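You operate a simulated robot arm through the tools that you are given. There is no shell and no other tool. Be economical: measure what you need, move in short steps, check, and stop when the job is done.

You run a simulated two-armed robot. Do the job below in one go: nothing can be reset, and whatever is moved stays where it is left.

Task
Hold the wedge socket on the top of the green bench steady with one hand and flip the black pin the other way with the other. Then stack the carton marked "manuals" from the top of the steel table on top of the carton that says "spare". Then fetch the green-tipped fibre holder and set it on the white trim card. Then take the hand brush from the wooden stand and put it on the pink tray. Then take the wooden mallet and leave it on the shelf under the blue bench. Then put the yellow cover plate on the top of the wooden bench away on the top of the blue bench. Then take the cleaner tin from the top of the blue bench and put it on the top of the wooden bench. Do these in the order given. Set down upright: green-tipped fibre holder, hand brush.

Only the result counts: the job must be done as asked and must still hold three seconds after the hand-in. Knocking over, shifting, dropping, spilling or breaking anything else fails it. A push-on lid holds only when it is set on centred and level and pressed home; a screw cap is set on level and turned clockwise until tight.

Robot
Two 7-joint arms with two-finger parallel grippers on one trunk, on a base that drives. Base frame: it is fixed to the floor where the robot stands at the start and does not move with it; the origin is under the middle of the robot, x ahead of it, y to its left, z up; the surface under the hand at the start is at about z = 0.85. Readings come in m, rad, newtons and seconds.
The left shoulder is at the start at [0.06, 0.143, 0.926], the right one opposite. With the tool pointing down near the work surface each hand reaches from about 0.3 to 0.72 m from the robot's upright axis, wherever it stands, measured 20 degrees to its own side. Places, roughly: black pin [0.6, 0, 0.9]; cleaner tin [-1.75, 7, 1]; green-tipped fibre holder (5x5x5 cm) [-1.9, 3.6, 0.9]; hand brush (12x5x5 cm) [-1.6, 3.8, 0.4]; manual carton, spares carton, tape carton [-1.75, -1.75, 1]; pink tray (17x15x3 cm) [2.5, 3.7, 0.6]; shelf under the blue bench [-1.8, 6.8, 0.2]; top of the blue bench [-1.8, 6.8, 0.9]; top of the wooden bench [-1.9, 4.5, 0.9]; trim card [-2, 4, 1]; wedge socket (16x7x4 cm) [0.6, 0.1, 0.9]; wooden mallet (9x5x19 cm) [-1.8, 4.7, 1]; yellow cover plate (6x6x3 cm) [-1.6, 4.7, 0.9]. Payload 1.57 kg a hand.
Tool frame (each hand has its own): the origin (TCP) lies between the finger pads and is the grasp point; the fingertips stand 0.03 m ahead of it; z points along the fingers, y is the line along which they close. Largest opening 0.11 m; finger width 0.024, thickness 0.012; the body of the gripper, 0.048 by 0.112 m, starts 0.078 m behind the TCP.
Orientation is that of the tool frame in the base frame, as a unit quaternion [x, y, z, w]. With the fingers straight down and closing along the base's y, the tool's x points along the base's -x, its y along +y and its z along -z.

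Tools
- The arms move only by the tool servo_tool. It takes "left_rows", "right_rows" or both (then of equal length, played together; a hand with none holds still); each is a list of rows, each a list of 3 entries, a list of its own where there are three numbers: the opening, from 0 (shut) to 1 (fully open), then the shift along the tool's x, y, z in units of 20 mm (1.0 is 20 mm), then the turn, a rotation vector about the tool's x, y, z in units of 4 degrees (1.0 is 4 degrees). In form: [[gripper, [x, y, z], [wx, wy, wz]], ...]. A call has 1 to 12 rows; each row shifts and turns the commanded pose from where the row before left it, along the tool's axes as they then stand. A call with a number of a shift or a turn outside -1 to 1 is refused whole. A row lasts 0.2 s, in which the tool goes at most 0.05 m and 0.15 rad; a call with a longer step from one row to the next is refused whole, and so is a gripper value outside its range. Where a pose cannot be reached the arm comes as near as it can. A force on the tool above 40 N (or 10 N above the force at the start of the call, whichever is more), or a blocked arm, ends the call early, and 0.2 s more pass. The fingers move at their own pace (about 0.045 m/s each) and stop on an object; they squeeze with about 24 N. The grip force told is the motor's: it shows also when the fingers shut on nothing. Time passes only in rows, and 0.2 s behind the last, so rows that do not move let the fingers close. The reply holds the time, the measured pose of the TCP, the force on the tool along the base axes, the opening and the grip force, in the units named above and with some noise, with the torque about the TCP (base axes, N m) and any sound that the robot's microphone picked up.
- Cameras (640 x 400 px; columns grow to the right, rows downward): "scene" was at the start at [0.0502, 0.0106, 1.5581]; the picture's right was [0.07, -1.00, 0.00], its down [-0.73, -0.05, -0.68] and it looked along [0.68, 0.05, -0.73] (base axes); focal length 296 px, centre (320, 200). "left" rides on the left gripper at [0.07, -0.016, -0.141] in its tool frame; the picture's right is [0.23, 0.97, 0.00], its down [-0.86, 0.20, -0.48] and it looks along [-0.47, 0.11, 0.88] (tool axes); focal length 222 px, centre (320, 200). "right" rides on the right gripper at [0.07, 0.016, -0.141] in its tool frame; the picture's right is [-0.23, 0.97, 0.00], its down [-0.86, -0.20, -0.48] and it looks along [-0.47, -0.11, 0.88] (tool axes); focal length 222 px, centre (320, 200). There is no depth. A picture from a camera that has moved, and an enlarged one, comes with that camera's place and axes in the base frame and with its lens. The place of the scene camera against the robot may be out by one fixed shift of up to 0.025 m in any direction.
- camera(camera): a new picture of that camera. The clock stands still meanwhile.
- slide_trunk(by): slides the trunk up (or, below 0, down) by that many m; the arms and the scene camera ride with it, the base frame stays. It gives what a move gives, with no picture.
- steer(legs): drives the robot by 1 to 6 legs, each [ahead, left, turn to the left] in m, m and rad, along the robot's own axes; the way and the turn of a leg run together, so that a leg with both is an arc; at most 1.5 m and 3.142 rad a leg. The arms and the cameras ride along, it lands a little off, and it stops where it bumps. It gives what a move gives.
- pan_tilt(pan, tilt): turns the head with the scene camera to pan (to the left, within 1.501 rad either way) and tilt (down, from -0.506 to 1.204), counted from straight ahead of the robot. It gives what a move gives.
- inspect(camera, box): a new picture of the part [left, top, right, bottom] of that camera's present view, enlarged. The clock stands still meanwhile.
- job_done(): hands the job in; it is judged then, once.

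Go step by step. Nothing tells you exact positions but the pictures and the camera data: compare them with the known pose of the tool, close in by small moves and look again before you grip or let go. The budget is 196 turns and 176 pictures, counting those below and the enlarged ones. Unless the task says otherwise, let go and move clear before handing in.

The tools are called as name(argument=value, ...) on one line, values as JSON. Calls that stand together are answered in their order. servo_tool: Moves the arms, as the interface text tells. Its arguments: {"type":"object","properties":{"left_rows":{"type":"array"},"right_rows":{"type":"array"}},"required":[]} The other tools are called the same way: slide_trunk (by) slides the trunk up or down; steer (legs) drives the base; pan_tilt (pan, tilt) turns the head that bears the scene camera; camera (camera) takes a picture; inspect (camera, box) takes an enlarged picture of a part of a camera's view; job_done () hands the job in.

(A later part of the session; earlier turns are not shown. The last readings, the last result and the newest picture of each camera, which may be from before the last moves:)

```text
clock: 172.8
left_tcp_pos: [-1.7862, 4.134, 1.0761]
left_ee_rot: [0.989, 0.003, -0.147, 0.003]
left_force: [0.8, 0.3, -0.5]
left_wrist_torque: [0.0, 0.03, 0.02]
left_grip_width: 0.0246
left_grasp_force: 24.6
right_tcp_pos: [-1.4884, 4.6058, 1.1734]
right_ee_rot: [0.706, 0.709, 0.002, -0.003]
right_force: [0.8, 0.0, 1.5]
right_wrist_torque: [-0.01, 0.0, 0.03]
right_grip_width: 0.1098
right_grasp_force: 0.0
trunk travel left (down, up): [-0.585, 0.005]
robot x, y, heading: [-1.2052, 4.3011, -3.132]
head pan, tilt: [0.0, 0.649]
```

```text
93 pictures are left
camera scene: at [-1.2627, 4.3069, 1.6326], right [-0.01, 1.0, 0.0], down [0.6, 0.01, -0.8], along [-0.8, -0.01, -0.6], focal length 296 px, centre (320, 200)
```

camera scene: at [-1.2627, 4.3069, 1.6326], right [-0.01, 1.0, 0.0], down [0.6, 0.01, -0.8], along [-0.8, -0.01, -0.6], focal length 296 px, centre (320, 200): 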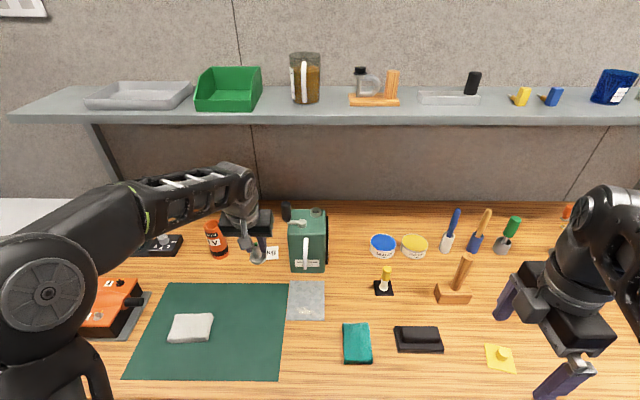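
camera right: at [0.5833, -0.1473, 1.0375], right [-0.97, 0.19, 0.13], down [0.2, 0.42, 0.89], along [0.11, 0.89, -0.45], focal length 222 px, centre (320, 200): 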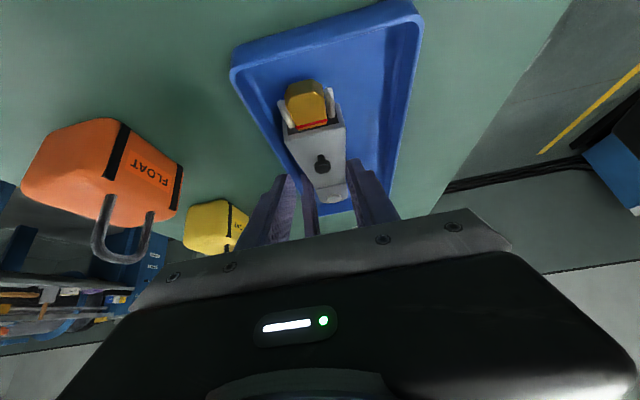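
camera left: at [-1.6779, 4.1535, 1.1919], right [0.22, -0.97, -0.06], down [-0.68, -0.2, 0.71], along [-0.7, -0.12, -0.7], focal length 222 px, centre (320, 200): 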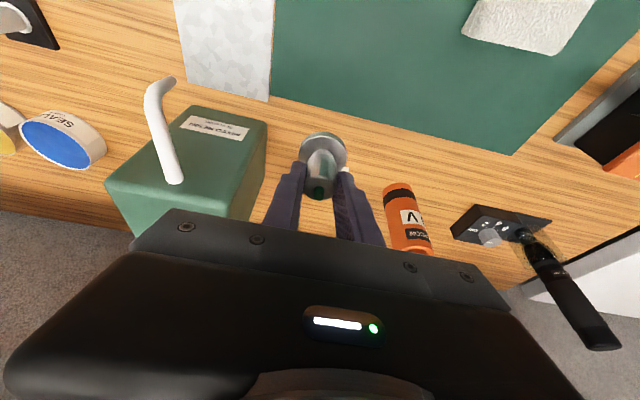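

The trim card is at about [-1.92, 4.118], beyond comfortable reach from straight ahead. I'll pull the hand back and turn the base right so that the left shoulder comes forward.

servo_tool(left_rows=[[0, [0.9, 0, -0.3], [0, 0, 0]], [0, [0.9, 0, -0.3], [0, 0, 0]], [0, [0.9, 0, -0.3], [0, 0, 0]], [0, [0.9, 0, -0.3], [0, 0, 0]], [0, [0.9, 0, -0.3], [0, 0, 0]], [0, [0.9, 0, -0.3], [0, 0, 0]], [0, [0.9, 0, -0.3], [0, 0, 0]]])

steer(legs=[[0, 0.09, 0], [0, 0, -0.45]])

pan_tilt(pan=0.5, tilt=0.65)

camera(camera="scene")

camera(camera="left")

```text
clock: 174.4
left_tcp_pos: [-1.653, 4.1331, 1.0818]
left_ee_rot: [0.989, 0.003, -0.148, 0.004]
left_force: [0.0, 0.0, -1.0]
left_wrist_torque: [0.01, -0.02, 0.04]
left_grip_width: 0.0247
left_grasp_force: 24.3
right_tcp_pos: [-1.4875, 4.6055, 1.1723]
right_ee_rot: [0.705, 0.709, 0.005, -0.004]
right_force: [0.4, 0.2, 0.3]
right_wrist_torque: [-0.01, 0.02, 0.02]
right_grip_width: 0.1101
right_grasp_force: 0.1
trunk travel left (down, up): [-0.585, 0.005]
robot x, y, heading: [-1.2052, 4.3008, -3.128]
head pan, tilt: [0.0, 0.649]
```

```text
clock: 176.8
left_tcp_pos: [-1.6814, 4.259, 1.08]
left_ee_rot: [0.964, -0.22, -0.144, -0.03]
left_force: [0.8, -0.2, 0.0]
left_wrist_torque: [0.0, 0.03, 0.03]
left_grip_width: 0.0247
left_grasp_force: 23.7
right_tcp_pos: [-1.3247, 4.6099, 1.1721]
right_ee_rot: [0.847, 0.531, 0.004, -0.002]
right_force: [-0.4, 0.1, -0.7]
right_wrist_torque: [-0.03, -0.03, 0.01]
right_grip_width: 0.11
right_grasp_force: 0.1
trunk travel left (down, up): [-0.585, 0.005]
robot x, y, heading: [-1.2029, 4.2137, 2.696]
head pan, tilt: [0.0, 0.649]
```

```text
clock: 177.8
left_tcp_pos: [-1.6809, 4.2583, 1.0805]
left_ee_rot: [0.964, -0.219, -0.144, -0.03]
left_force: [-0.4, 0.1, -1.0]
left_wrist_torque: [-0.02, -0.01, -0.04]
left_grip_width: 0.0247
left_grasp_force: 24.1
right_tcp_pos: [-1.3252, 4.609, 1.1728]
right_ee_rot: [0.848, 0.531, 0.003, -0.002]
right_force: [-0.1, -0.5, 0.1]
right_wrist_torque: [0.02, 0.01, 0.01]
right_grip_width: 0.1102
right_grasp_force: 0.2
trunk travel left (down, up): [-0.585, 0.005]
robot x, y, heading: [-1.2067, 4.2139, 2.698]
head pan, tilt: [0.499, 0.649]
```

```text
92 pictures are left
camera scene: at [-1.2644, 4.2008, 1.6326], right [-0.05, 1.0, 0.0], down [0.6, 0.03, -0.8], along [-0.8, -0.04, -0.6], focal length 296 px, centre (320, 200)
```

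scene: 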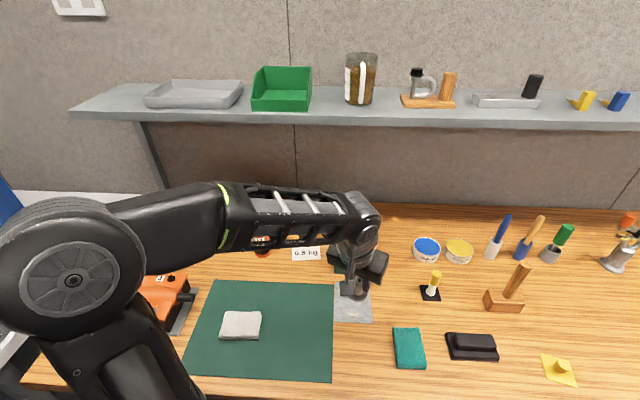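

```text
91 pictures are left
camera left: at [-1.5763, 4.2293, 1.1954], right [-0.23, -0.97, -0.06], down [-0.7, 0.12, 0.71], along [-0.68, 0.2, -0.7], focal length 222 px, centre (320, 200)
```

left: 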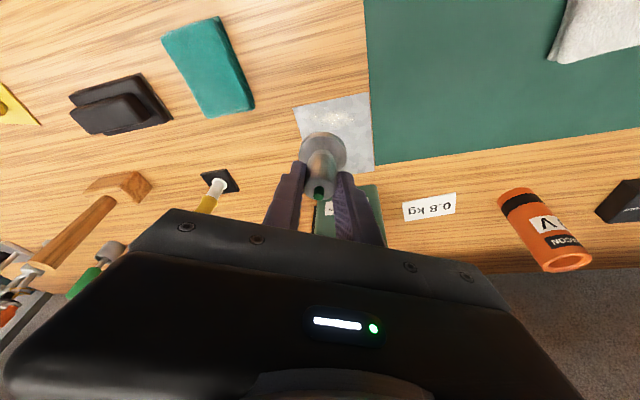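

The left camera confirms the card at [-1.909, 4.117]. I'll move the holder in −y first, then forward and down, passing between the beacon and the resin can.

servo_tool(left_rows=[[0, [0.42, 0.91, -0.12], [0, 0, 0]], [0, [0.42, 0.91, -0.12], [0, 0, 0]], [0, [0.42, 0.91, -0.12], [0, 0, 0]], [0, [0.42, 0.91, -0.12], [0, 0, 0]], [0, [0.42, 0.91, -0.12], [0, 0, 0]], [0, [0.42, 0.91, -0.12], [0, 0, 0]], [0, [0.41, 0.9, -0.12], [0, 0, 0]]])

servo_tool(left_rows=[[0, [-0.9, 0.5, 0.59], [0, 0, 0]], [0, [-0.9, 0.5, 0.59], [0, 0, 0]], [0, [-0.9, 0.5, 0.59], [0, 0, 0]], [0, [-0.9, 0.5, 0.59], [0, 0, 0]], [0, [-0.9, 0.5, 0.59], [0, 0, 0]], [0, [-0.9, 0.5, 0.59], [0, 0, 0]], [0, [-0.9, 0.5, 0.59], [0, 0, 0]]])

camera(camera="left")

camera(camera="scene")

```text
clock: 179.3
left_tcp_pos: [-1.6807, 4.1175, 1.0805]
left_ee_rot: [0.964, -0.221, -0.143, -0.029]
left_force: [-0.5, 0.4, -1.7]
left_wrist_torque: [0.04, -0.01, -0.01]
left_grip_width: 0.0247
left_grasp_force: 23.6
right_tcp_pos: [-1.3256, 4.6093, 1.1724]
right_ee_rot: [0.847, 0.531, 0.004, -0.002]
right_force: [0.3, -0.5, 0.2]
right_wrist_torque: [0.0, -0.03, -0.01]
right_grip_width: 0.11
right_grasp_force: 0.0
trunk travel left (down, up): [-0.585, 0.005]
robot x, y, heading: [-1.2057, 4.2157, 2.701]
head pan, tilt: [0.499, 0.649]
```

```text
clock: 180.9
left_tcp_pos: [-1.8445, 4.1172, 1.0393]
left_ee_rot: [0.964, -0.219, -0.145, -0.029]
left_force: [0.4, 0.1, -0.1]
left_wrist_torque: [0.0, 0.0, -0.01]
left_grip_width: 0.0246
left_grasp_force: 24.1
right_tcp_pos: [-1.3262, 4.6094, 1.1723]
right_ee_rot: [0.847, 0.531, 0.005, -0.002]
right_force: [-0.5, 0.3, -0.7]
right_wrist_torque: [0.01, -0.02, 0.01]
right_grip_width: 0.1099
right_grasp_force: 0.1
trunk travel left (down, up): [-0.585, 0.005]
robot x, y, heading: [-1.2051, 4.2155, 2.698]
head pan, tilt: [0.499, 0.649]
```

```text
90 pictures are left
camera left: at [-1.7393, 4.0874, 1.1542], right [-0.22, -0.97, -0.06], down [-0.7, 0.12, 0.71], along [-0.68, 0.2, -0.7], focal length 222 px, centre (320, 200)
```

left: 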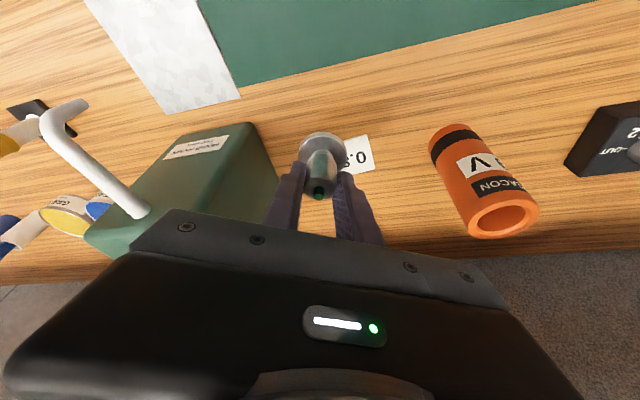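

```text
89 pictures are left
camera scene: at [-1.2652, 4.2008, 1.6326], right [-0.06, 1.0, 0.0], down [0.6, 0.03, -0.8], along [-0.79, -0.04, -0.61], focal length 296 px, centre (320, 200)
```

scene: 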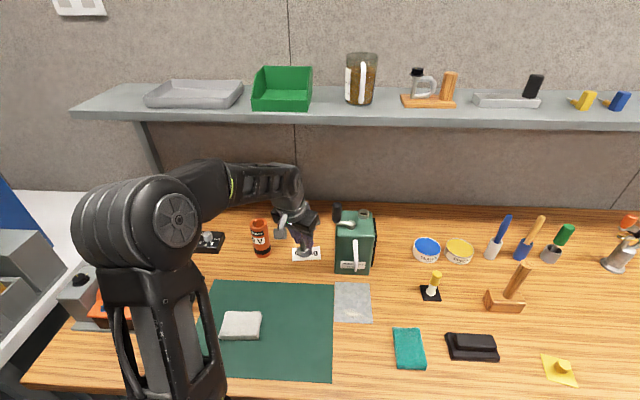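

The card's −y edge is visible, so its centre is about [-1.907, 4.120]. I'll move over it and lower to about 1 cm above.

servo_tool(left_rows=[[0, [-0.69, 0.305, 0.21], [0, 0, 0]], [0, [-0.69, 0.305, 0.21], [0, 0, 0]], [0, [-0.69, 0.305, 0.21], [0, 0, 0]], [0, [-0.69, 0.305, 0.21], [0, 0, 0]], [0, [0.236, 0, 0.776], [0, 0, 0]], [0, [0.236, 0, 0.776], [0, 0, 0]], [0, [0.236, 0, 0.776], [0, 0, 0]], [0, [0.236, 0, 0.776], [0, 0, 0]]])

inspect(camera="left", box=[220, 90, 420, 230])

inspect(camera="scene", box=[250, 200, 350, 280])

```text
clock: 182.8
left_tcp_pos: [-1.9061, 4.1194, 0.9721]
left_ee_rot: [0.965, -0.219, -0.144, -0.029]
left_force: [0.6, -0.2, -0.2]
left_wrist_torque: [-0.02, 0.0, 0.01]
left_grip_width: 0.0245
left_grasp_force: 24.4
right_tcp_pos: [-1.3264, 4.6108, 1.1716]
right_ee_rot: [0.847, 0.532, 0.004, -0.003]
right_force: [-0.5, -0.2, 0.2]
right_wrist_torque: [0.01, 0.03, -0.01]
right_grip_width: 0.11
right_grasp_force: 0.1
trunk travel left (down, up): [-0.585, 0.005]
robot x, y, heading: [-1.2075, 4.2135, 2.703]
head pan, tilt: [0.499, 0.649]
```

```text
2.86 times, centred on (320, 160) of left
camera zoom: at [-1.8012, 4.0905, 1.088], right [-0.23, -0.97, -0.06], down [-0.7, 0.12, 0.71], along [-0.68, 0.2, -0.7], focal length 635 px, centre (320, 314)
```

zoom: 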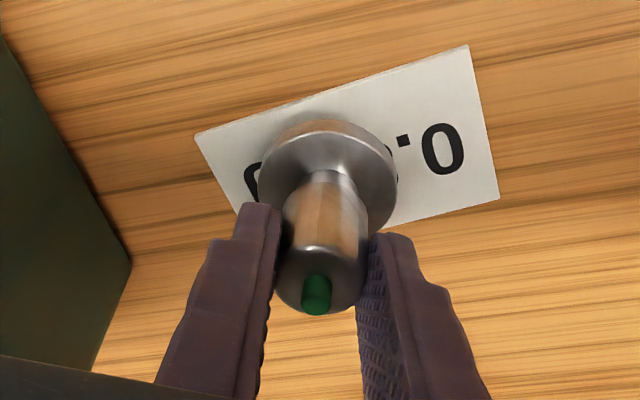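

```text
5.00 times, centred on (300, 240) of scene
camera zoom: at [-1.2649, 4.2007, 1.6326], right [-0.06, 1.0, 0.0], down [0.6, 0.03, -0.8], along [-0.8, -0.04, -0.6], focal length 1481 px, centre (420, 0)
```

zoom: 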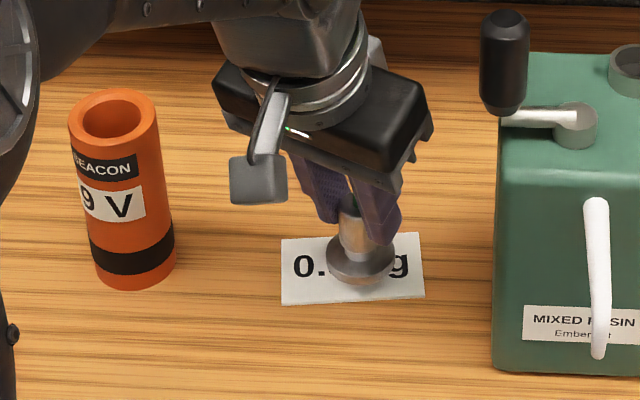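

The disc overlaps the card nearly centred. I'll shift 5 mm and lower in small steps to contact.

servo_tool(left_rows=[[0, [0, 0.29, 0], [0, 0, 0]], [0, [0.058, 0, 0.19], [0, 0, 0]], [0, [0.044, 0, 0.145], [0, 0, 0]], [0, [0.03, 0, 0.095], [0, 0, 0]]])

inspect(camera="scene", box=[270, 220, 340, 270])

```text
clock: 183.8
left_tcp_pos: [-1.9075, 4.1147, 0.9631]
left_ee_rot: [0.965, -0.219, -0.143, -0.029]
left_force: [0.4, 0.2, -0.5]
left_wrist_torque: [0.03, -0.02, -0.01]
left_grip_width: 0.0242
left_grasp_force: 23.8
right_tcp_pos: [-1.3265, 4.6104, 1.1723]
right_ee_rot: [0.847, 0.531, 0.004, -0.001]
right_force: [0.1, -0.7, -0.1]
right_wrist_torque: [0.02, -0.03, -0.02]
right_grip_width: 0.1099
right_grasp_force: 0.1
trunk travel left (down, up): [-0.585, 0.005]
robot x, y, heading: [-1.2052, 4.2148, 2.699]
head pan, tilt: [0.499, 0.649]
```

```text
8.00 times, centred on (305, 245) of scene
camera zoom: at [-1.2645, 4.2007, 1.6326], right [-0.06, 1.0, 0.0], down [0.6, 0.03, -0.8], along [-0.8, -0.04, -0.6], focal length 2370 px, centre (440, -160)
```

zoom: 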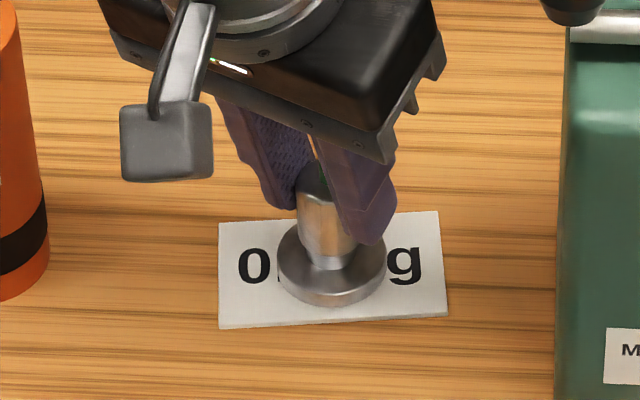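

servo_tool(left_rows=[[0, [0.022, 0, 0.072], [0, 0, 0]], [0, [0.022, 0, 0.072], [0, 0, 0]], [0, [0, 0, 0], [0, 0, 0]]])

```text
clock: 184.6
left_tcp_pos: [-1.9062, 4.1142, 0.9628]
left_ee_rot: [0.964, -0.219, -0.145, -0.029]
left_force: [-0.1, -1.2, 8.9]
left_wrist_torque: [0.02, 0.01, 0.0]
left_grip_width: 0.0244
left_grasp_force: 24.5
right_tcp_pos: [-1.3259, 4.6104, 1.1726]
right_ee_rot: [0.847, 0.531, 0.004, -0.002]
right_force: [-0.1, 0.9, -0.1]
right_wrist_torque: [-0.02, 0.01, -0.01]
right_grip_width: 0.1101
right_grasp_force: 0.0
trunk travel left (down, up): [-0.585, 0.005]
robot x, y, heading: [-1.2041, 4.2124, 2.699]
head pan, tilt: [0.499, 0.649]
```

Contact is made. I'll open, lift straight up, and check the holder.

servo_tool(left_rows=[[0.3, [0, 0, 0], [0, 0, 0]], [0.5, [0, 0, 0], [0, 0, 0]], [0.5, [0, 0, 0], [0, 0, 0]], [0.5, [-0.15, 0, -0.5], [0, 0, 0]], [0.5, [-0.25, 0, -0.82], [0, 0, 0]], [0.5, [-0.25, 0, -0.82], [0, 0, 0]], [0.5, [-0.25, 0, -0.82], [0, 0, 0]], [0.5, [-0.25, 0, -0.82], [0, 0, 0]], [0.5, [0, -0.3, -0.9], [0, 0, 0]], [0.5, [0.8, -0.4, -0.3], [0, 0, 0]], [0.5, [0.8, -0.4, -0.3], [0, 0, 0]], [0.5, [0.8, -0.4, -0.3], [0, 0, 0]]])

inspect(camera="scene", box=[250, 200, 350, 280])

```text
clock: 187.2
left_tcp_pos: [-1.843, 4.1168, 1.0609]
left_ee_rot: [0.964, -0.22, -0.144, -0.03]
left_force: [0.3, -0.2, 0.3]
left_wrist_torque: [-0.02, 0.0, 0.01]
left_grip_width: 0.0552
left_grasp_force: 0.0
right_tcp_pos: [-1.3249, 4.6094, 1.1737]
right_ee_rot: [0.847, 0.531, 0.003, -0.003]
right_force: [-0.1, 0.7, 0.2]
right_wrist_torque: [-0.01, 0.02, -0.01]
right_grip_width: 0.1101
right_grasp_force: 0.0
trunk travel left (down, up): [-0.585, 0.005]
robot x, y, heading: [-1.2037, 4.2088, 2.699]
head pan, tilt: [0.499, 0.649]
```

```text
5.00 times, centred on (300, 240) of scene
camera zoom: at [-1.2636, 4.2004, 1.6326], right [-0.06, 1.0, 0.0], down [0.6, 0.03, -0.8], along [-0.8, -0.04, -0.6], focal length 1481 px, centre (420, 0)
```

zoom: 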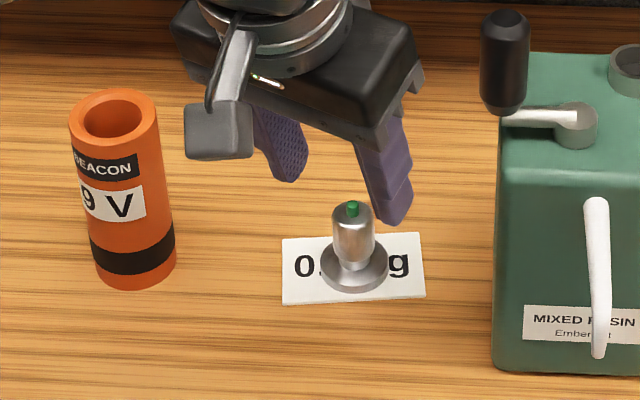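

The holder stands upright, centred on the card. Next is the brush under the bench: I'll back off, straighten up, and set the left hand to close along x.

steer(legs=[[-0.42, 0, 0], [0, 0, 0.44]])

servo_tool(left_rows=[[0.9, [0, 0, 0], [0, 1, 0]], [0.9, [0, 0, 0], [0, 1, 0]], [0.9, [0, 0, 0], [0, 1, 0]], [0.9, [0, 0, 0], [0, 1, 0]], [0.9, [0, 0, 0], [0, 0.22, 0]], [0.9, [1, 0, 0], [0, 0, 1]], [0.9, [1, 0, 0], [0, 0, 1]], [0.9, [1, 0, 0], [0, 0, 1]], [0.9, [1, 0, 0], [0, 0, 1]], [0.9, [0, 0, 0], [0, 0, 1]], [0.9, [0, 0, 0], [0, 0, 1]], [0.9, [0, 0, 0], [0, 0, 1]]])

servo_tool(left_rows=[[0.9, [0, 0, 0], [0, 0, 1]], [0.9, [0, 0, 0], [0, 0, 1]], [0.9, [0, 0, 0], [0, 0, 1]], [0.9, [0, 0, 0], [0, 0, 1]], [0.9, [0, 0, 0], [0, 0, 1]], [0.9, [0, 0, 0], [0, 0, 1]], [0.9, [0, 0, 0], [0, 0, 1]], [0.9, [0, 0, 0], [0, 0, 1]], [0.9, [0, 0, 0], [0, 0, 1]], [0.9, [0, 0, 0], [0, 0, 1]], [0.9, [0, 0, 0], [0, 0, 1]], [0.9, [0, 0, 0], [0, 0, 1]]])

slide_trunk(by=-0.44)

pan_tilt(pan=0.2, tilt=0.75)

camera(camera="scene")

```text
clock: 191.1
left_tcp_pos: [-1.3522, 3.6604, 1.0614]
left_ee_rot: [0.989, 0.012, -0.147, 0.006]
left_force: [-0.1, -0.2, -0.1]
left_wrist_torque: [0.02, 0.0, -0.01]
left_grip_width: 0.0553
left_grasp_force: 0.0
right_tcp_pos: [-1.115, 4.3349, 1.173]
right_ee_rot: [0.699, 0.715, 0.004, -0.004]
right_force: [-0.1, 0.1, -1.0]
right_wrist_torque: [0.0, -0.01, 0.0]
right_grip_width: 0.11
right_grasp_force: 0.0
trunk travel left (down, up): [-0.585, 0.005]
robot x, y, heading: [-0.8261, 4.0358, -3.112]
head pan, tilt: [0.499, 0.649]
```

```text
clock: 193.7
left_tcp_pos: [-1.2737, 3.6548, 1.0614]
left_ee_rot: [0.973, -0.23, 0.001, 0.003]
left_force: [-0.7, -0.4, 0.9]
left_wrist_torque: [-0.01, 0.01, -0.01]
left_grip_width: 0.0991
left_grasp_force: 0.0
right_tcp_pos: [-1.1158, 4.3351, 1.173]
right_ee_rot: [0.699, 0.715, 0.003, -0.003]
right_force: [-0.1, -0.6, 0.1]
right_wrist_torque: [0.04, 0.01, -0.02]
right_grip_width: 0.1099
right_grasp_force: 0.1
trunk travel left (down, up): [-0.585, 0.005]
robot x, y, heading: [-0.8269, 4.0358, -3.112]
head pan, tilt: [0.499, 0.649]
```

```text
clock: 196.2
left_tcp_pos: [-1.2732, 3.6547, 1.0617]
left_ee_rot: [0.795, -0.606, 0.002, 0.003]
left_force: [-0.2, -0.2, -0.9]
left_wrist_torque: [-0.02, 0.06, 0.0]
left_grip_width: 0.0991
left_grasp_force: 0.1
right_tcp_pos: [-1.1156, 4.3361, 1.1716]
right_ee_rot: [0.699, 0.715, 0.003, -0.004]
right_force: [-0.6, 0.0, 1.1]
right_wrist_torque: [0.0, -0.01, 0.01]
right_grip_width: 0.1099
right_grasp_force: 0.0
trunk travel left (down, up): [-0.585, 0.005]
robot x, y, heading: [-0.8272, 4.0336, -3.114]
head pan, tilt: [0.499, 0.649]
```

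```text
refused: -0.44 is not a number from -0.4 to 0.4
```

```text
clock: 197.1
left_tcp_pos: [-1.2741, 3.6563, 1.0604]
left_ee_rot: [0.796, -0.606, 0.001, 0.003]
left_force: [-0.5, -0.4, -0.9]
left_wrist_torque: [0.0, 0.04, 0.0]
left_grip_width: 0.0987
left_grasp_force: 0.2
right_tcp_pos: [-1.1168, 4.3343, 1.1726]
right_ee_rot: [0.699, 0.715, 0.004, -0.004]
right_force: [-0.1, -0.6, 0.1]
right_wrist_torque: [-0.01, 0.01, 0.0]
right_grip_width: 0.1101
right_grasp_force: 0.1
trunk travel left (down, up): [-0.585, 0.005]
robot x, y, heading: [-0.8283, 4.0326, -3.109]
head pan, tilt: [0.201, 0.75]
```

```text
84 pictures are left
camera scene: at [-0.8781, 4.0236, 1.624], right [-0.23, 0.97, 0.0], down [0.66, 0.16, -0.73], along [-0.71, -0.17, -0.68], focal length 296 px, centre (320, 200)
```

scene: 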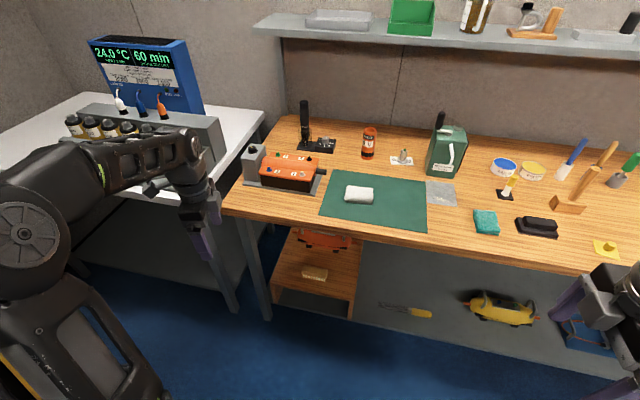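

I'll square the heading, finish the hand's yaw, and lower the trunk in two steps, clear of the bench.

steer(legs=[[0, 0, -0.03]])

servo_tool(left_rows=[[0.9, [-0.9, 0, 0], [0, 0, 1]], [0.9, [-0.9, 0, 0], [0, 0, 1]], [0.9, [-0.9, 0, 0], [0, 0, 1]], [0.9, [-0.9, 0, 0], [0, 0, 0.4]], [0.9, [-0.9, 0, 0], [0, 0, 0]], [0.9, [-0.9, 0, 0], [0, 0, 0]], [0.9, [-0.9, 0, 0], [0, 0, 0]], [0.9, [-0.9, 0, 0], [0, 0, 0]], [0.9, [-0.9, 0, 0], [0, 0, 0]]])

slide_trunk(by=-0.4)

slide_trunk(by=-0.1)

camera(camera="scene")

```text
clock: 197.8
left_tcp_pos: [-1.2845, 3.6685, 1.0622]
left_ee_rot: [0.786, -0.618, 0.001, 0.002]
left_force: [0.7, 1.2, 0.3]
left_wrist_torque: [-0.03, 0.03, 0.0]
left_grip_width: 0.0991
left_grasp_force: 0.0
right_tcp_pos: [-1.1071, 4.3435, 1.1723]
right_ee_rot: [0.709, 0.705, 0.003, -0.004]
right_force: [-0.2, 0.4, 0.3]
right_wrist_torque: [-0.01, 0.0, 0.03]
right_grip_width: 0.1099
right_grasp_force: 0.1
trunk travel left (down, up): [-0.585, 0.005]
robot x, y, heading: [-0.8309, 4.0386, 3.142]
head pan, tilt: [0.201, 0.75]
```

```text
clock: 199.8
left_tcp_pos: [-1.2951, 3.8303, 1.0618]
left_ee_rot: [0.707, -0.707, 0.002, 0.002]
left_force: [-0.4, 0.3, 0.2]
left_wrist_torque: [0.01, 0.02, -0.01]
left_grip_width: 0.0989
left_grasp_force: 0.1
right_tcp_pos: [-1.1075, 4.3453, 1.1721]
right_ee_rot: [0.71, 0.704, 0.003, -0.003]
right_force: [0.6, 0.2, 0.0]
right_wrist_torque: [0.01, 0.0, 0.01]
right_grip_width: 0.11
right_grasp_force: 0.0
trunk travel left (down, up): [-0.585, 0.005]
robot x, y, heading: [-0.83, 4.0356, 3.141]
head pan, tilt: [0.201, 0.75]
```

```text
clock: 203.7
left_tcp_pos: [-1.2956, 3.8293, 0.6598]
left_ee_rot: [0.708, -0.707, 0.002, 0.003]
left_force: [-0.4, 0.9, 0.1]
left_wrist_torque: [-0.01, -0.01, -0.01]
left_grip_width: 0.0992
left_grasp_force: 0.1
right_tcp_pos: [-1.1071, 4.3437, 0.7724]
right_ee_rot: [0.71, 0.704, 0.004, -0.004]
right_force: [-0.1, 0.0, 0.3]
right_wrist_torque: [-0.02, -0.03, 0.01]
right_grip_width: 0.11
right_grasp_force: 0.1
trunk travel left (down, up): [-0.185, 0.405]
robot x, y, heading: [-0.831, 4.0393, 3.138]
head pan, tilt: [0.201, 0.75]
```

```text
clock: 205.0
left_tcp_pos: [-1.2944, 3.8285, 0.561]
left_ee_rot: [-0.707, 0.707, -0.003, -0.003]
left_force: [0.2, 0.0, 0.0]
left_wrist_torque: [-0.01, 0.0, -0.03]
left_grip_width: 0.0992
left_grasp_force: 0.0
right_tcp_pos: [-1.107, 4.3438, 0.6725]
right_ee_rot: [0.71, 0.704, 0.003, -0.004]
right_force: [-0.2, 0.6, 0.1]
right_wrist_torque: [0.01, 0.0, -0.02]
right_grip_width: 0.11
right_grasp_force: 0.1
trunk travel left (down, up): [-0.085, 0.505]
robot x, y, heading: [-0.8302, 4.0338, 3.133]
head pan, tilt: [0.201, 0.75]
```

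```text
83 pictures are left
camera scene: at [-0.8786, 4.0252, 1.1241], right [-0.2, 0.98, 0.0], down [0.67, 0.13, -0.73], along [-0.72, -0.14, -0.68], focal length 296 px, centre (320, 200)
```

scene: 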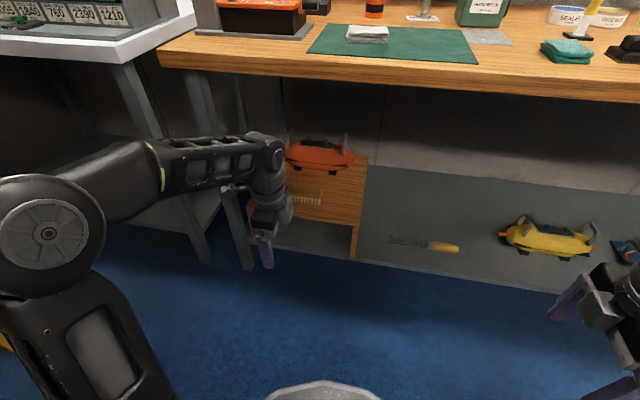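

The brush is at about [-1.64, 3.814, 0.395] on the stand. I'll lower the hand a bit more, then drive forward so that it goes in under the bench top.

servo_tool(left_rows=[[0.9, [0, 0, 0.8], [0, 0, 0]], [0.9, [0, 0, 0.8], [0, 0, 0]], [0.9, [0, 0, 0.8], [0, 0, 0]], [0.9, [0, 0, 0.8], [0, 0, 0]], [0.9, [0, 0, 0.4], [0, 0, 0]]])

steer(legs=[[0.22, 0, 0]])

camera(camera="left")

camera(camera="scene")

```text
clock: 206.2
left_tcp_pos: [-1.2961, 3.8288, 0.4908]
left_ee_rot: [0.708, -0.706, 0.002, 0.003]
left_force: [0.6, -0.7, -0.5]
left_wrist_torque: [0.0, 0.0, 0.06]
left_grip_width: 0.0991
left_grasp_force: 0.1
right_tcp_pos: [-1.1064, 4.343, 0.6729]
right_ee_rot: [0.71, 0.705, 0.004, -0.004]
right_force: [-0.2, 0.3, -0.3]
right_wrist_torque: [0.0, 0.01, 0.0]
right_grip_width: 0.1103
right_grasp_force: 0.1
trunk travel left (down, up): [-0.085, 0.505]
robot x, y, heading: [-0.8287, 4.0371, 3.14]
head pan, tilt: [0.201, 0.75]
```

```text
clock: 207.9
left_tcp_pos: [-1.5162, 3.8284, 0.4906]
left_ee_rot: [0.707, -0.707, 0.002, 0.003]
left_force: [0.0, 1.0, 0.3]
left_wrist_torque: [0.03, 0.03, -0.01]
left_grip_width: 0.099
left_grasp_force: 0.0
right_tcp_pos: [-1.328, 4.3431, 0.6722]
right_ee_rot: [0.71, 0.704, 0.004, -0.004]
right_force: [0.2, 0.4, 0.1]
right_wrist_torque: [-0.01, -0.03, -0.03]
right_grip_width: 0.1099
right_grasp_force: 0.0
trunk travel left (down, up): [-0.085, 0.505]
robot x, y, heading: [-1.0515, 4.0335, 3.137]
head pan, tilt: [0.201, 0.75]
```

```text
82 pictures are left
camera left: at [-1.4997, 3.7621, 0.6328], right [-0.97, -0.23, 0.0], down [-0.2, 0.86, 0.47], along [-0.11, 0.46, -0.88], focal length 222 px, centre (320, 200)
```

left: 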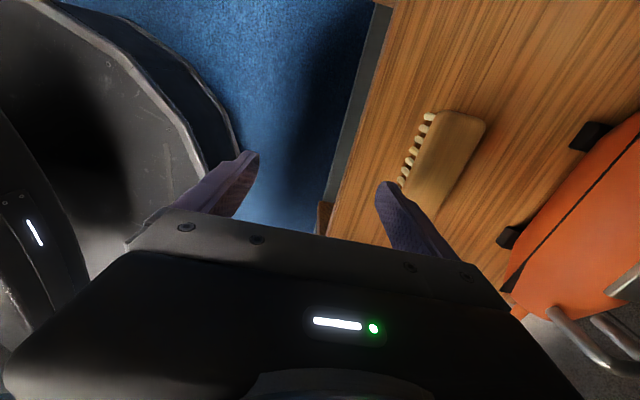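

```text
81 pictures are left
camera scene: at [-1.0998, 4.0256, 1.124], right [-0.2, 0.98, 0.0], down [0.67, 0.14, -0.73], along [-0.72, -0.14, -0.68], focal length 296 px, centre (320, 200)
```

scene: 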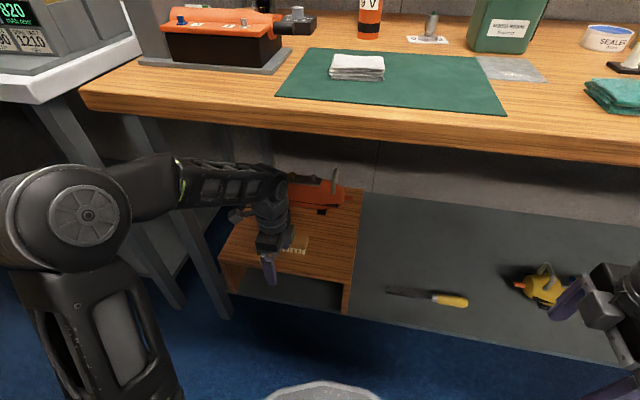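

inspect(camera="left", box=[370, 90, 510, 230])

inspect(camera="scene", box=[260, 220, 330, 290])

```text
2.86 times, centred on (440, 160) of left
camera zoom: at [-1.4997, 3.7621, 0.6328], right [-0.97, -0.23, 0.0], down [-0.2, 0.86, 0.47], along [-0.11, 0.46, -0.88], focal length 635 px, centre (-23, 314)
```

zoom: 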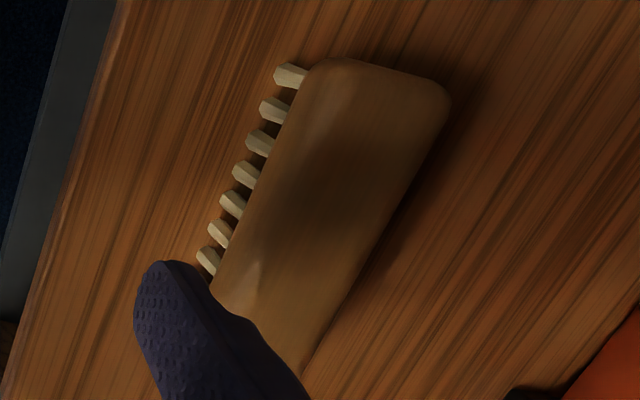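

```text
5.71 times, centred on (295, 255) of scene
camera zoom: at [-1.0998, 4.0256, 1.124], right [-0.2, 0.98, 0.0], down [0.67, 0.14, -0.73], along [-0.72, -0.14, -0.68], focal length 1693 px, centre (463, -114)
```

zoom: 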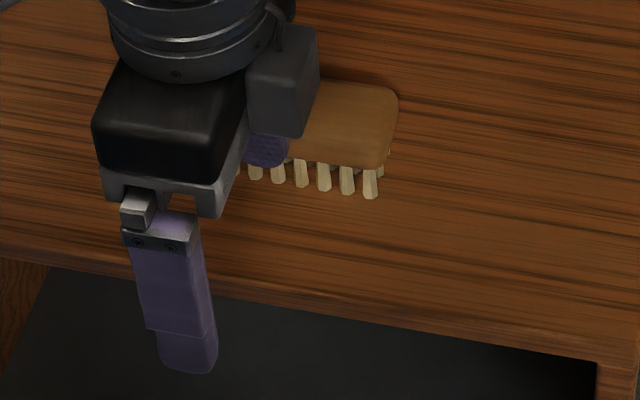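

The brush stands on its bristles, with the wood centred at [-1.636, 3.815] and its top at about 0.42. I'll drive 5 cm closer and extend over it.

steer(legs=[[0.05, 0, 0]])

servo_tool(left_rows=[[0.75, [0.15, 0.7, 0], [0, 0, 0]], [0.75, [0.15, 0.7, 0], [0, 0, 0]], [0.75, [0.15, 0.7, 0], [0, 0, 0]], [0.75, [0.1, 0.7, 0], [0, 0, 0]], [0.75, [0.1, 0.7, 0], [0, 0, 0]], [0.75, [0, 0, 0.5], [0, 0, 0]]])

camera(camera="left")

camera(camera="scene")

```text
clock: 208.8
left_tcp_pos: [-1.5677, 3.8297, 0.4906]
left_ee_rot: [-0.707, 0.707, -0.003, -0.002]
left_force: [-0.2, 0.2, -0.6]
left_wrist_torque: [0.02, 0.0, -0.04]
left_grip_width: 0.0987
left_grasp_force: 0.2
right_tcp_pos: [-1.379, 4.3446, 0.6725]
right_ee_rot: [0.71, 0.704, 0.003, -0.003]
right_force: [0.3, -0.4, 0.1]
right_wrist_torque: [-0.03, 0.01, 0.02]
right_grip_width: 0.1097
right_grasp_force: 0.1
trunk travel left (down, up): [-0.085, 0.505]
robot x, y, heading: [-1.0987, 4.036, 3.142]
head pan, tilt: [0.201, 0.75]
```

```text
clock: 210.2
left_tcp_pos: [-1.6368, 3.8173, 0.4784]
left_ee_rot: [0.707, -0.707, 0.002, 0.003]
left_force: [0.5, -0.4, -0.2]
left_wrist_torque: [0.04, 0.03, 0.01]
left_grip_width: 0.0825
left_grasp_force: 0.2
right_tcp_pos: [-1.3789, 4.3448, 0.6716]
right_ee_rot: [0.71, 0.704, 0.004, -0.004]
right_force: [-0.3, -1.0, -0.2]
right_wrist_torque: [0.0, 0.01, 0.01]
right_grip_width: 0.1098
right_grasp_force: 0.1
trunk travel left (down, up): [-0.085, 0.505]
robot x, y, heading: [-1.1015, 4.0374, 3.136]
head pan, tilt: [0.201, 0.75]
```

```text
78 pictures are left
camera left: at [-1.619, 3.7503, 0.6209], right [-0.97, -0.23, 0.0], down [-0.2, 0.86, 0.47], along [-0.11, 0.46, -0.88], focal length 222 px, centre (320, 200)
```

left: 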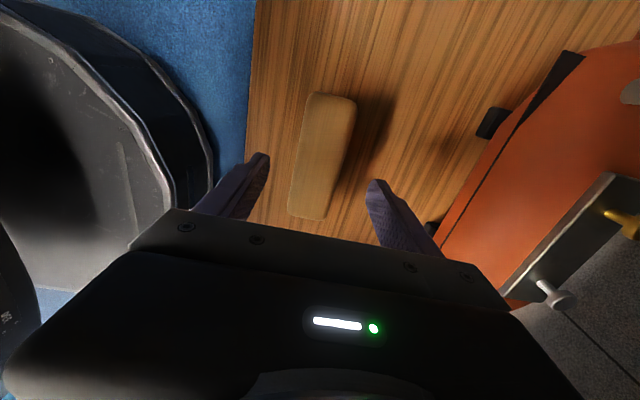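

```text
77 pictures are left
camera scene: at [-1.1505, 4.0257, 1.124], right [-0.2, 0.98, 0.0], down [0.67, 0.13, -0.73], along [-0.72, -0.14, -0.68], focal length 296 px, centre (320, 200)
```

scene: 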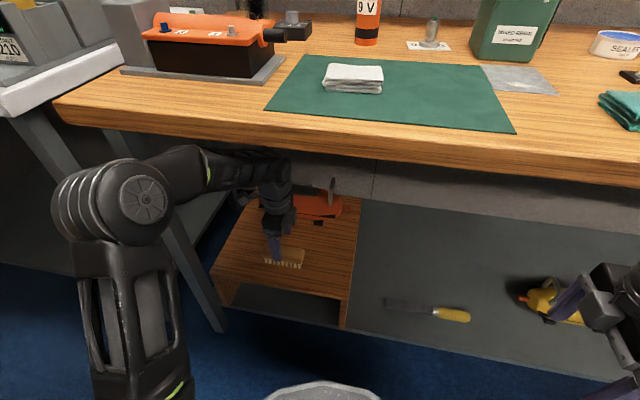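

The brush is centred between the fingers. I'll lower to grip height.

servo_tool(left_rows=[[0.75, [0, 0, 0.7], [0, 0, 0]], [0.75, [0, 0, 0.7], [0, 0, 0]], [0.75, [0, 0, 0.7], [0, 0, 0]], [0.75, [0, 0, 0.5], [0, 0, 0]], [0.75, [0, 0, 0.5], [0, 0, 0]], [0.75, [0, 0, 0], [0, 0, 0]]])

inspect(camera="left", box=[220, 60, 420, 240])

inspect(camera="scene", box=[240, 220, 320, 280])

```text
clock: 211.6
left_tcp_pos: [-1.6384, 3.8161, 0.4174]
left_ee_rot: [0.708, -0.707, 0.002, 0.003]
left_force: [-0.7, 0.2, -0.3]
left_wrist_torque: [0.03, 0.02, -0.02]
left_grip_width: 0.0825
left_grasp_force: 0.1
right_tcp_pos: [-1.3781, 4.3446, 0.672]
right_ee_rot: [0.711, 0.703, 0.003, -0.004]
right_force: [0.4, -0.5, 0.0]
right_wrist_torque: [0.01, 0.01, -0.03]
right_grip_width: 0.1098
right_grasp_force: 0.0
trunk travel left (down, up): [-0.085, 0.505]
robot x, y, heading: [-1.102, 4.0374, 3.143]
head pan, tilt: [0.201, 0.75]
```

```text
2.22 times, centred on (320, 150) of left
camera zoom: at [-1.6213, 3.749, 0.5613], right [-0.97, -0.23, 0.0], down [-0.2, 0.86, 0.47], along [-0.11, 0.46, -0.88], focal length 494 px, centre (320, 311)
```

zoom: 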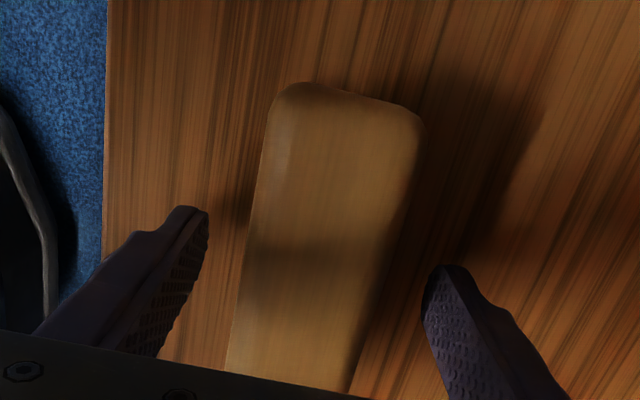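

```text
6.67 times, centred on (280, 250) of scene
camera zoom: at [-1.1506, 4.0257, 1.124], right [-0.2, 0.98, 0.0], down [0.67, 0.13, -0.73], along [-0.72, -0.14, -0.68], focal length 1975 px, centre (587, -133)
```

zoom: 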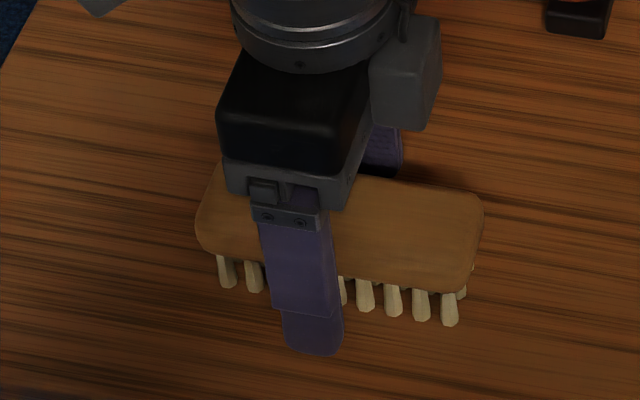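

servo_tool(left_rows=[[0.5, [0, 0, 0], [0, 0, 0]], [0.2, [0, 0, 0], [0, 0, 0]], [0.2, [0, 0, 0], [0, 0, 0]], [0.2, [0, 0, 0], [0, 0, 0]], [0.2, [0, 0, -0.5], [0, 0, 0]], [0.2, [0, 0, -1], [0, 0, 0]], [0.2, [0, 0, -1], [0, 0, 0]]])

inspect(camera="scene", box=[240, 200, 320, 280])

```text
clock: 213.2
left_tcp_pos: [-1.6369, 3.8166, 0.4677]
left_ee_rot: [0.707, -0.707, 0.001, 0.002]
left_force: [-0.7, 0.0, -1.0]
left_wrist_torque: [0.01, 0.0, 0.02]
left_grip_width: 0.0435
left_grasp_force: 24.0
right_tcp_pos: [-1.3772, 4.3452, 0.6723]
right_ee_rot: [0.71, 0.704, 0.004, -0.004]
right_force: [-0.4, -0.7, -0.8]
right_wrist_torque: [0.0, 0.01, -0.04]
right_grip_width: 0.11
right_grasp_force: 0.1
trunk travel left (down, up): [-0.085, 0.505]
robot x, y, heading: [-1.0981, 4.0346, 3.14]
head pan, tilt: [0.201, 0.75]
```

```text
5.00 times, centred on (280, 240) of scene
camera zoom: at [-1.1507, 4.0256, 1.124], right [-0.2, 0.98, 0.0], down [0.67, 0.13, -0.73], along [-0.72, -0.14, -0.68], focal length 1481 px, centre (520, 0)
```

zoom: 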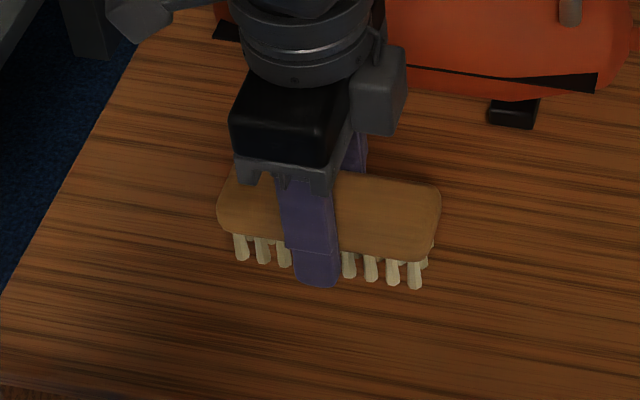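

The brush is held. I'll back out from under the bench, turn around, and drive toward the pink tray.

steer(legs=[[-0.45, 0, 0], [0, 0, 3.14], [1.3, 0.1, 0]])

pan_tilt(pan=0, tilt=0.3)

camera(camera="scene")

```text
clock: 229.4
left_tcp_pos: [1.1367, 4.4792, 0.4685]
left_ee_rot: [0.68, 0.734, 0.003, -0.003]
left_force: [-0.3, -0.3, -0.8]
left_wrist_torque: [0.03, -0.01, 0.01]
left_grip_width: 0.0437
left_grasp_force: 23.8
right_tcp_pos: [0.9185, 3.932, 0.6726]
right_ee_rot: [0.73, -0.683, 0.005, 0.003]
right_force: [-0.3, -0.1, -0.9]
right_wrist_torque: [0.01, -0.01, -0.01]
right_grip_width: 0.1099
right_grasp_force: 0.1
trunk travel left (down, up): [-0.085, 0.505]
robot x, y, heading: [0.62, 4.2167, 0.074]
head pan, tilt: [0.201, 0.75]
```

```text
clock: 230.3
left_tcp_pos: [1.1372, 4.4787, 0.4672]
left_ee_rot: [0.68, 0.733, 0.003, -0.003]
left_force: [0.7, -0.3, -2.3]
left_wrist_torque: [0.03, 0.01, -0.03]
left_grip_width: 0.0437
left_grasp_force: 24.0
right_tcp_pos: [0.9182, 3.9314, 0.6714]
right_ee_rot: [0.73, -0.683, 0.003, 0.004]
right_force: [-0.2, 0.5, 0.5]
right_wrist_torque: [0.0, -0.01, -0.02]
right_grip_width: 0.11
right_grasp_force: 0.1
trunk travel left (down, up): [-0.085, 0.505]
robot x, y, heading: [0.6168, 4.2185, 0.071]
head pan, tilt: [0.0, 0.3]
```

```text
73 pictures are left
camera scene: at [0.6818, 4.2276, 1.1643], right [0.07, -1.0, 0.0], down [-0.3, -0.02, -0.95], along [0.95, 0.07, -0.3], focal length 296 px, centre (320, 200)
```

scene: 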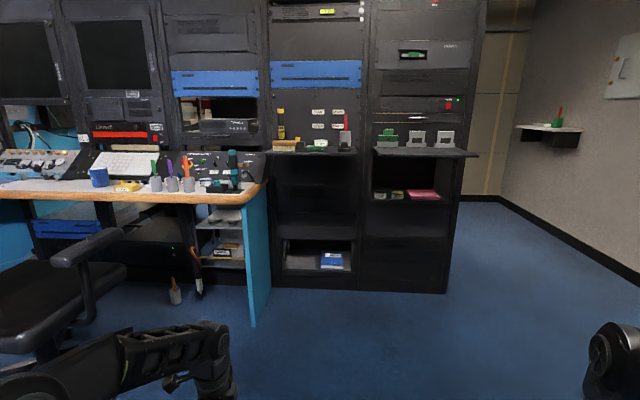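

inspect(camera="scene", box=[350, 110, 490, 300])

```text
2.11 times, centred on (420, 205) of scene
camera zoom: at [0.6818, 4.2276, 1.1643], right [0.07, -1.0, 0.0], down [-0.3, -0.02, -0.95], along [0.95, 0.07, -0.3], focal length 624 px, centre (110, 190)
```

zoom: 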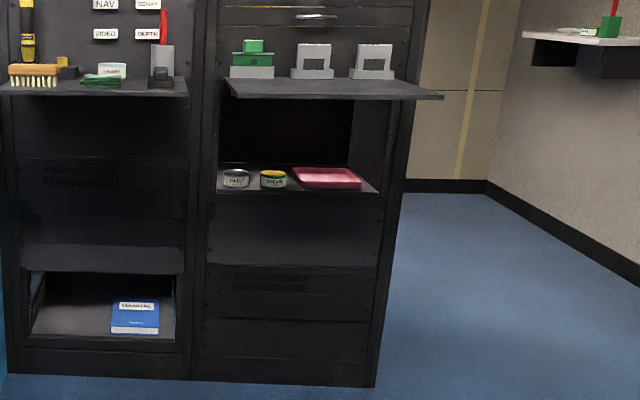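

The pink tray sits inside the rack on a shelf at z ≈ 0.62, under a protruding ledge, so an upright hand won't fit. I'll go back to the stand, set the brush down lengthways, and regrip it with the hand pitched forward.

steer(legs=[[-1.2, 0, 0], [0, 0, 3.07]])

servo_tool(left_rows=[[0.2, [0, 0, 0], [0, 0, -1]], [0.2, [0, 0, 0], [0, 0, -1]], [0.2, [0, 0, 0], [0, 0, -1]], [0.2, [0, 0, 0], [0, 0, -1]], [0.2, [0, 0, 0], [0, 0, -1]], [0.2, [0, 0, 0], [0, 0, -1]], [0.2, [0, 0, 0], [0, 0, -1]], [0.2, [0, 0, 0], [0, 0, -1]], [0.2, [0, 0, 0], [0, 0, -1]], [0.2, [0, 0, 0], [0, 0, -1]], [0.2, [0, 0, 0], [0, 0, -1]], [0.2, [0, 0, 0], [0, 0, -1]]])

servo_tool(left_rows=[[0.2, [0, 0, 0], [0, 0, -1]], [0.2, [0, 0, 0], [0, 0, -1]], [0.2, [0, 0, 0], [0, 0, -1]], [0.2, [0, 0, 0], [0, 0, -1]], [0.2, [0, 0, 0], [0, 0, -1]], [0.2, [0, 0, 0], [0, 0, -1]], [0.2, [0, 0, 0], [0, 0, -1]], [0.2, [0, 0, 0], [0, 0, -1]], [0.2, [0, 0, 0], [0, 0, -1]], [0.2, [0, 0, 0], [0, 0, -1]], [0.2, [0, 0, 0], [0, 0, -0.5]]])

```text
clock: 243.7
left_tcp_pos: [-1.1183, 3.9043, 0.4677]
left_ee_rot: [0.715, -0.699, 0.002, 0.002]
left_force: [1.2, 0.4, -1.5]
left_wrist_torque: [0.03, 0.01, -0.02]
left_grip_width: 0.0436
left_grasp_force: 23.9
right_tcp_pos: [-0.872, 4.4379, 0.6711]
right_ee_rot: [0.702, 0.712, 0.003, -0.004]
right_force: [-0.5, -0.1, -0.5]
right_wrist_torque: [-0.01, 0.02, -0.02]
right_grip_width: 0.1101
right_grasp_force: 0.1
trunk travel left (down, up): [-0.085, 0.505]
robot x, y, heading: [-0.5875, 4.1367, -3.12]
head pan, tilt: [0.0, 0.3]
```

```text
clock: 246.3
left_tcp_pos: [-1.1199, 3.9043, 0.4669]
left_ee_rot: [0.938, -0.346, 0.001, 0.004]
left_force: [0.1, 0.4, -1.2]
left_wrist_torque: [-0.01, -0.01, 0.0]
left_grip_width: 0.0434
left_grasp_force: 24.2
right_tcp_pos: [-0.8722, 4.4376, 0.6724]
right_ee_rot: [0.702, 0.712, 0.004, -0.004]
right_force: [0.2, 0.9, -0.4]
right_wrist_torque: [0.0, 0.0, 0.01]
right_grip_width: 0.1102
right_grasp_force: 0.1
trunk travel left (down, up): [-0.085, 0.505]
robot x, y, heading: [-0.5873, 4.1324, -3.126]
head pan, tilt: [0.0, 0.3]
```

```text
clock: 248.7
left_tcp_pos: [-1.1182, 3.904, 0.4675]
left_ee_rot: [1.0, 0.013, 0.0, 0.004]
left_force: [0.6, -0.4, -0.9]
left_wrist_torque: [-0.01, -0.02, 0.03]
left_grip_width: 0.044
left_grasp_force: 24.1
right_tcp_pos: [-0.8717, 4.4385, 0.6728]
right_ee_rot: [0.703, 0.711, 0.005, -0.004]
right_force: [0.0, -0.2, -0.2]
right_wrist_torque: [0.02, -0.01, 0.0]
right_grip_width: 0.1102
right_grasp_force: 0.1
trunk travel left (down, up): [-0.085, 0.505]
robot x, y, heading: [-0.5856, 4.1385, -3.118]
head pan, tilt: [0.0, 0.3]
```

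steer(legs=[[0, 0.07, -0.025], [0.52, 0, 0]])

pan_tilt(pan=0.2, tilt=0.75)

camera(camera="scene")

camera(camera="left")

```text
clock: 252.4
left_tcp_pos: [-1.6493, 3.8515, 0.4672]
left_ee_rot: [1.0, -0.002, 0.0, 0.003]
left_force: [0.5, 0.9, -0.7]
left_wrist_torque: [0.02, -0.01, 0.03]
left_grip_width: 0.0435
left_grasp_force: 24.2
right_tcp_pos: [-1.3902, 4.3771, 0.6729]
right_ee_rot: [0.711, 0.703, 0.003, -0.005]
right_force: [0.2, -0.6, -0.1]
right_wrist_torque: [0.02, -0.01, -0.01]
right_grip_width: 0.1098
right_grasp_force: 0.1
trunk travel left (down, up): [-0.085, 0.505]
robot x, y, heading: [-1.1157, 4.068, 3.143]
head pan, tilt: [0.0, 0.3]
```

```text
clock: 253.3
left_tcp_pos: [-1.6483, 3.8503, 0.4662]
left_ee_rot: [1.0, -0.001, 0.002, 0.004]
left_force: [-0.6, -0.1, -1.9]
left_wrist_torque: [0.01, 0.0, 0.0]
left_grip_width: 0.0436
left_grasp_force: 24.6
right_tcp_pos: [-1.3905, 4.3766, 0.6733]
right_ee_rot: [0.71, 0.704, 0.003, -0.005]
right_force: [-0.4, -0.4, -0.1]
right_wrist_torque: [0.01, 0.01, -0.01]
right_grip_width: 0.1098
right_grasp_force: 0.1
trunk travel left (down, up): [-0.085, 0.505]
robot x, y, heading: [-1.1127, 4.0719, 3.139]
head pan, tilt: [0.201, 0.75]
```

```text
71 pictures are left
camera scene: at [-1.1622, 4.0583, 1.1238], right [-0.2, 0.98, 0.0], down [0.67, 0.13, -0.73], along [-0.72, -0.14, -0.68], focal length 296 px, centre (320, 200)
```

scene: 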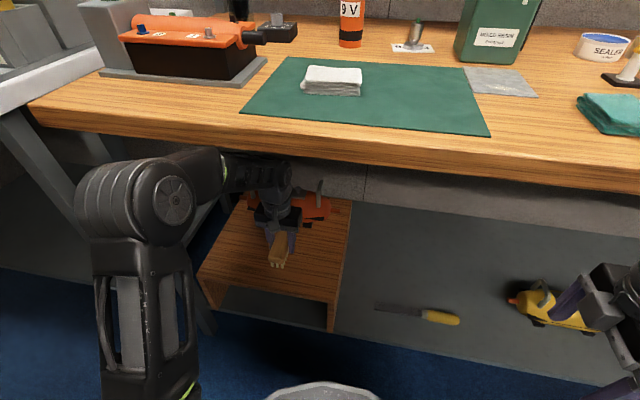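

```text
70 pictures are left
camera left: at [-1.5789, 3.8696, 0.6089], right [0.22, -0.97, 0.01], down [-0.86, -0.19, 0.48], along [-0.46, -0.11, -0.88], focal length 222 px, centre (320, 200)
```

left: 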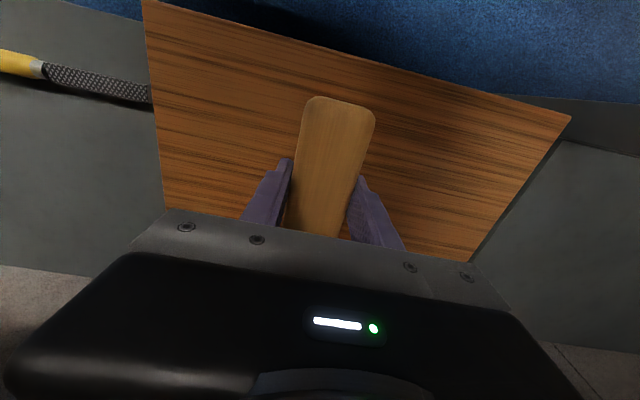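

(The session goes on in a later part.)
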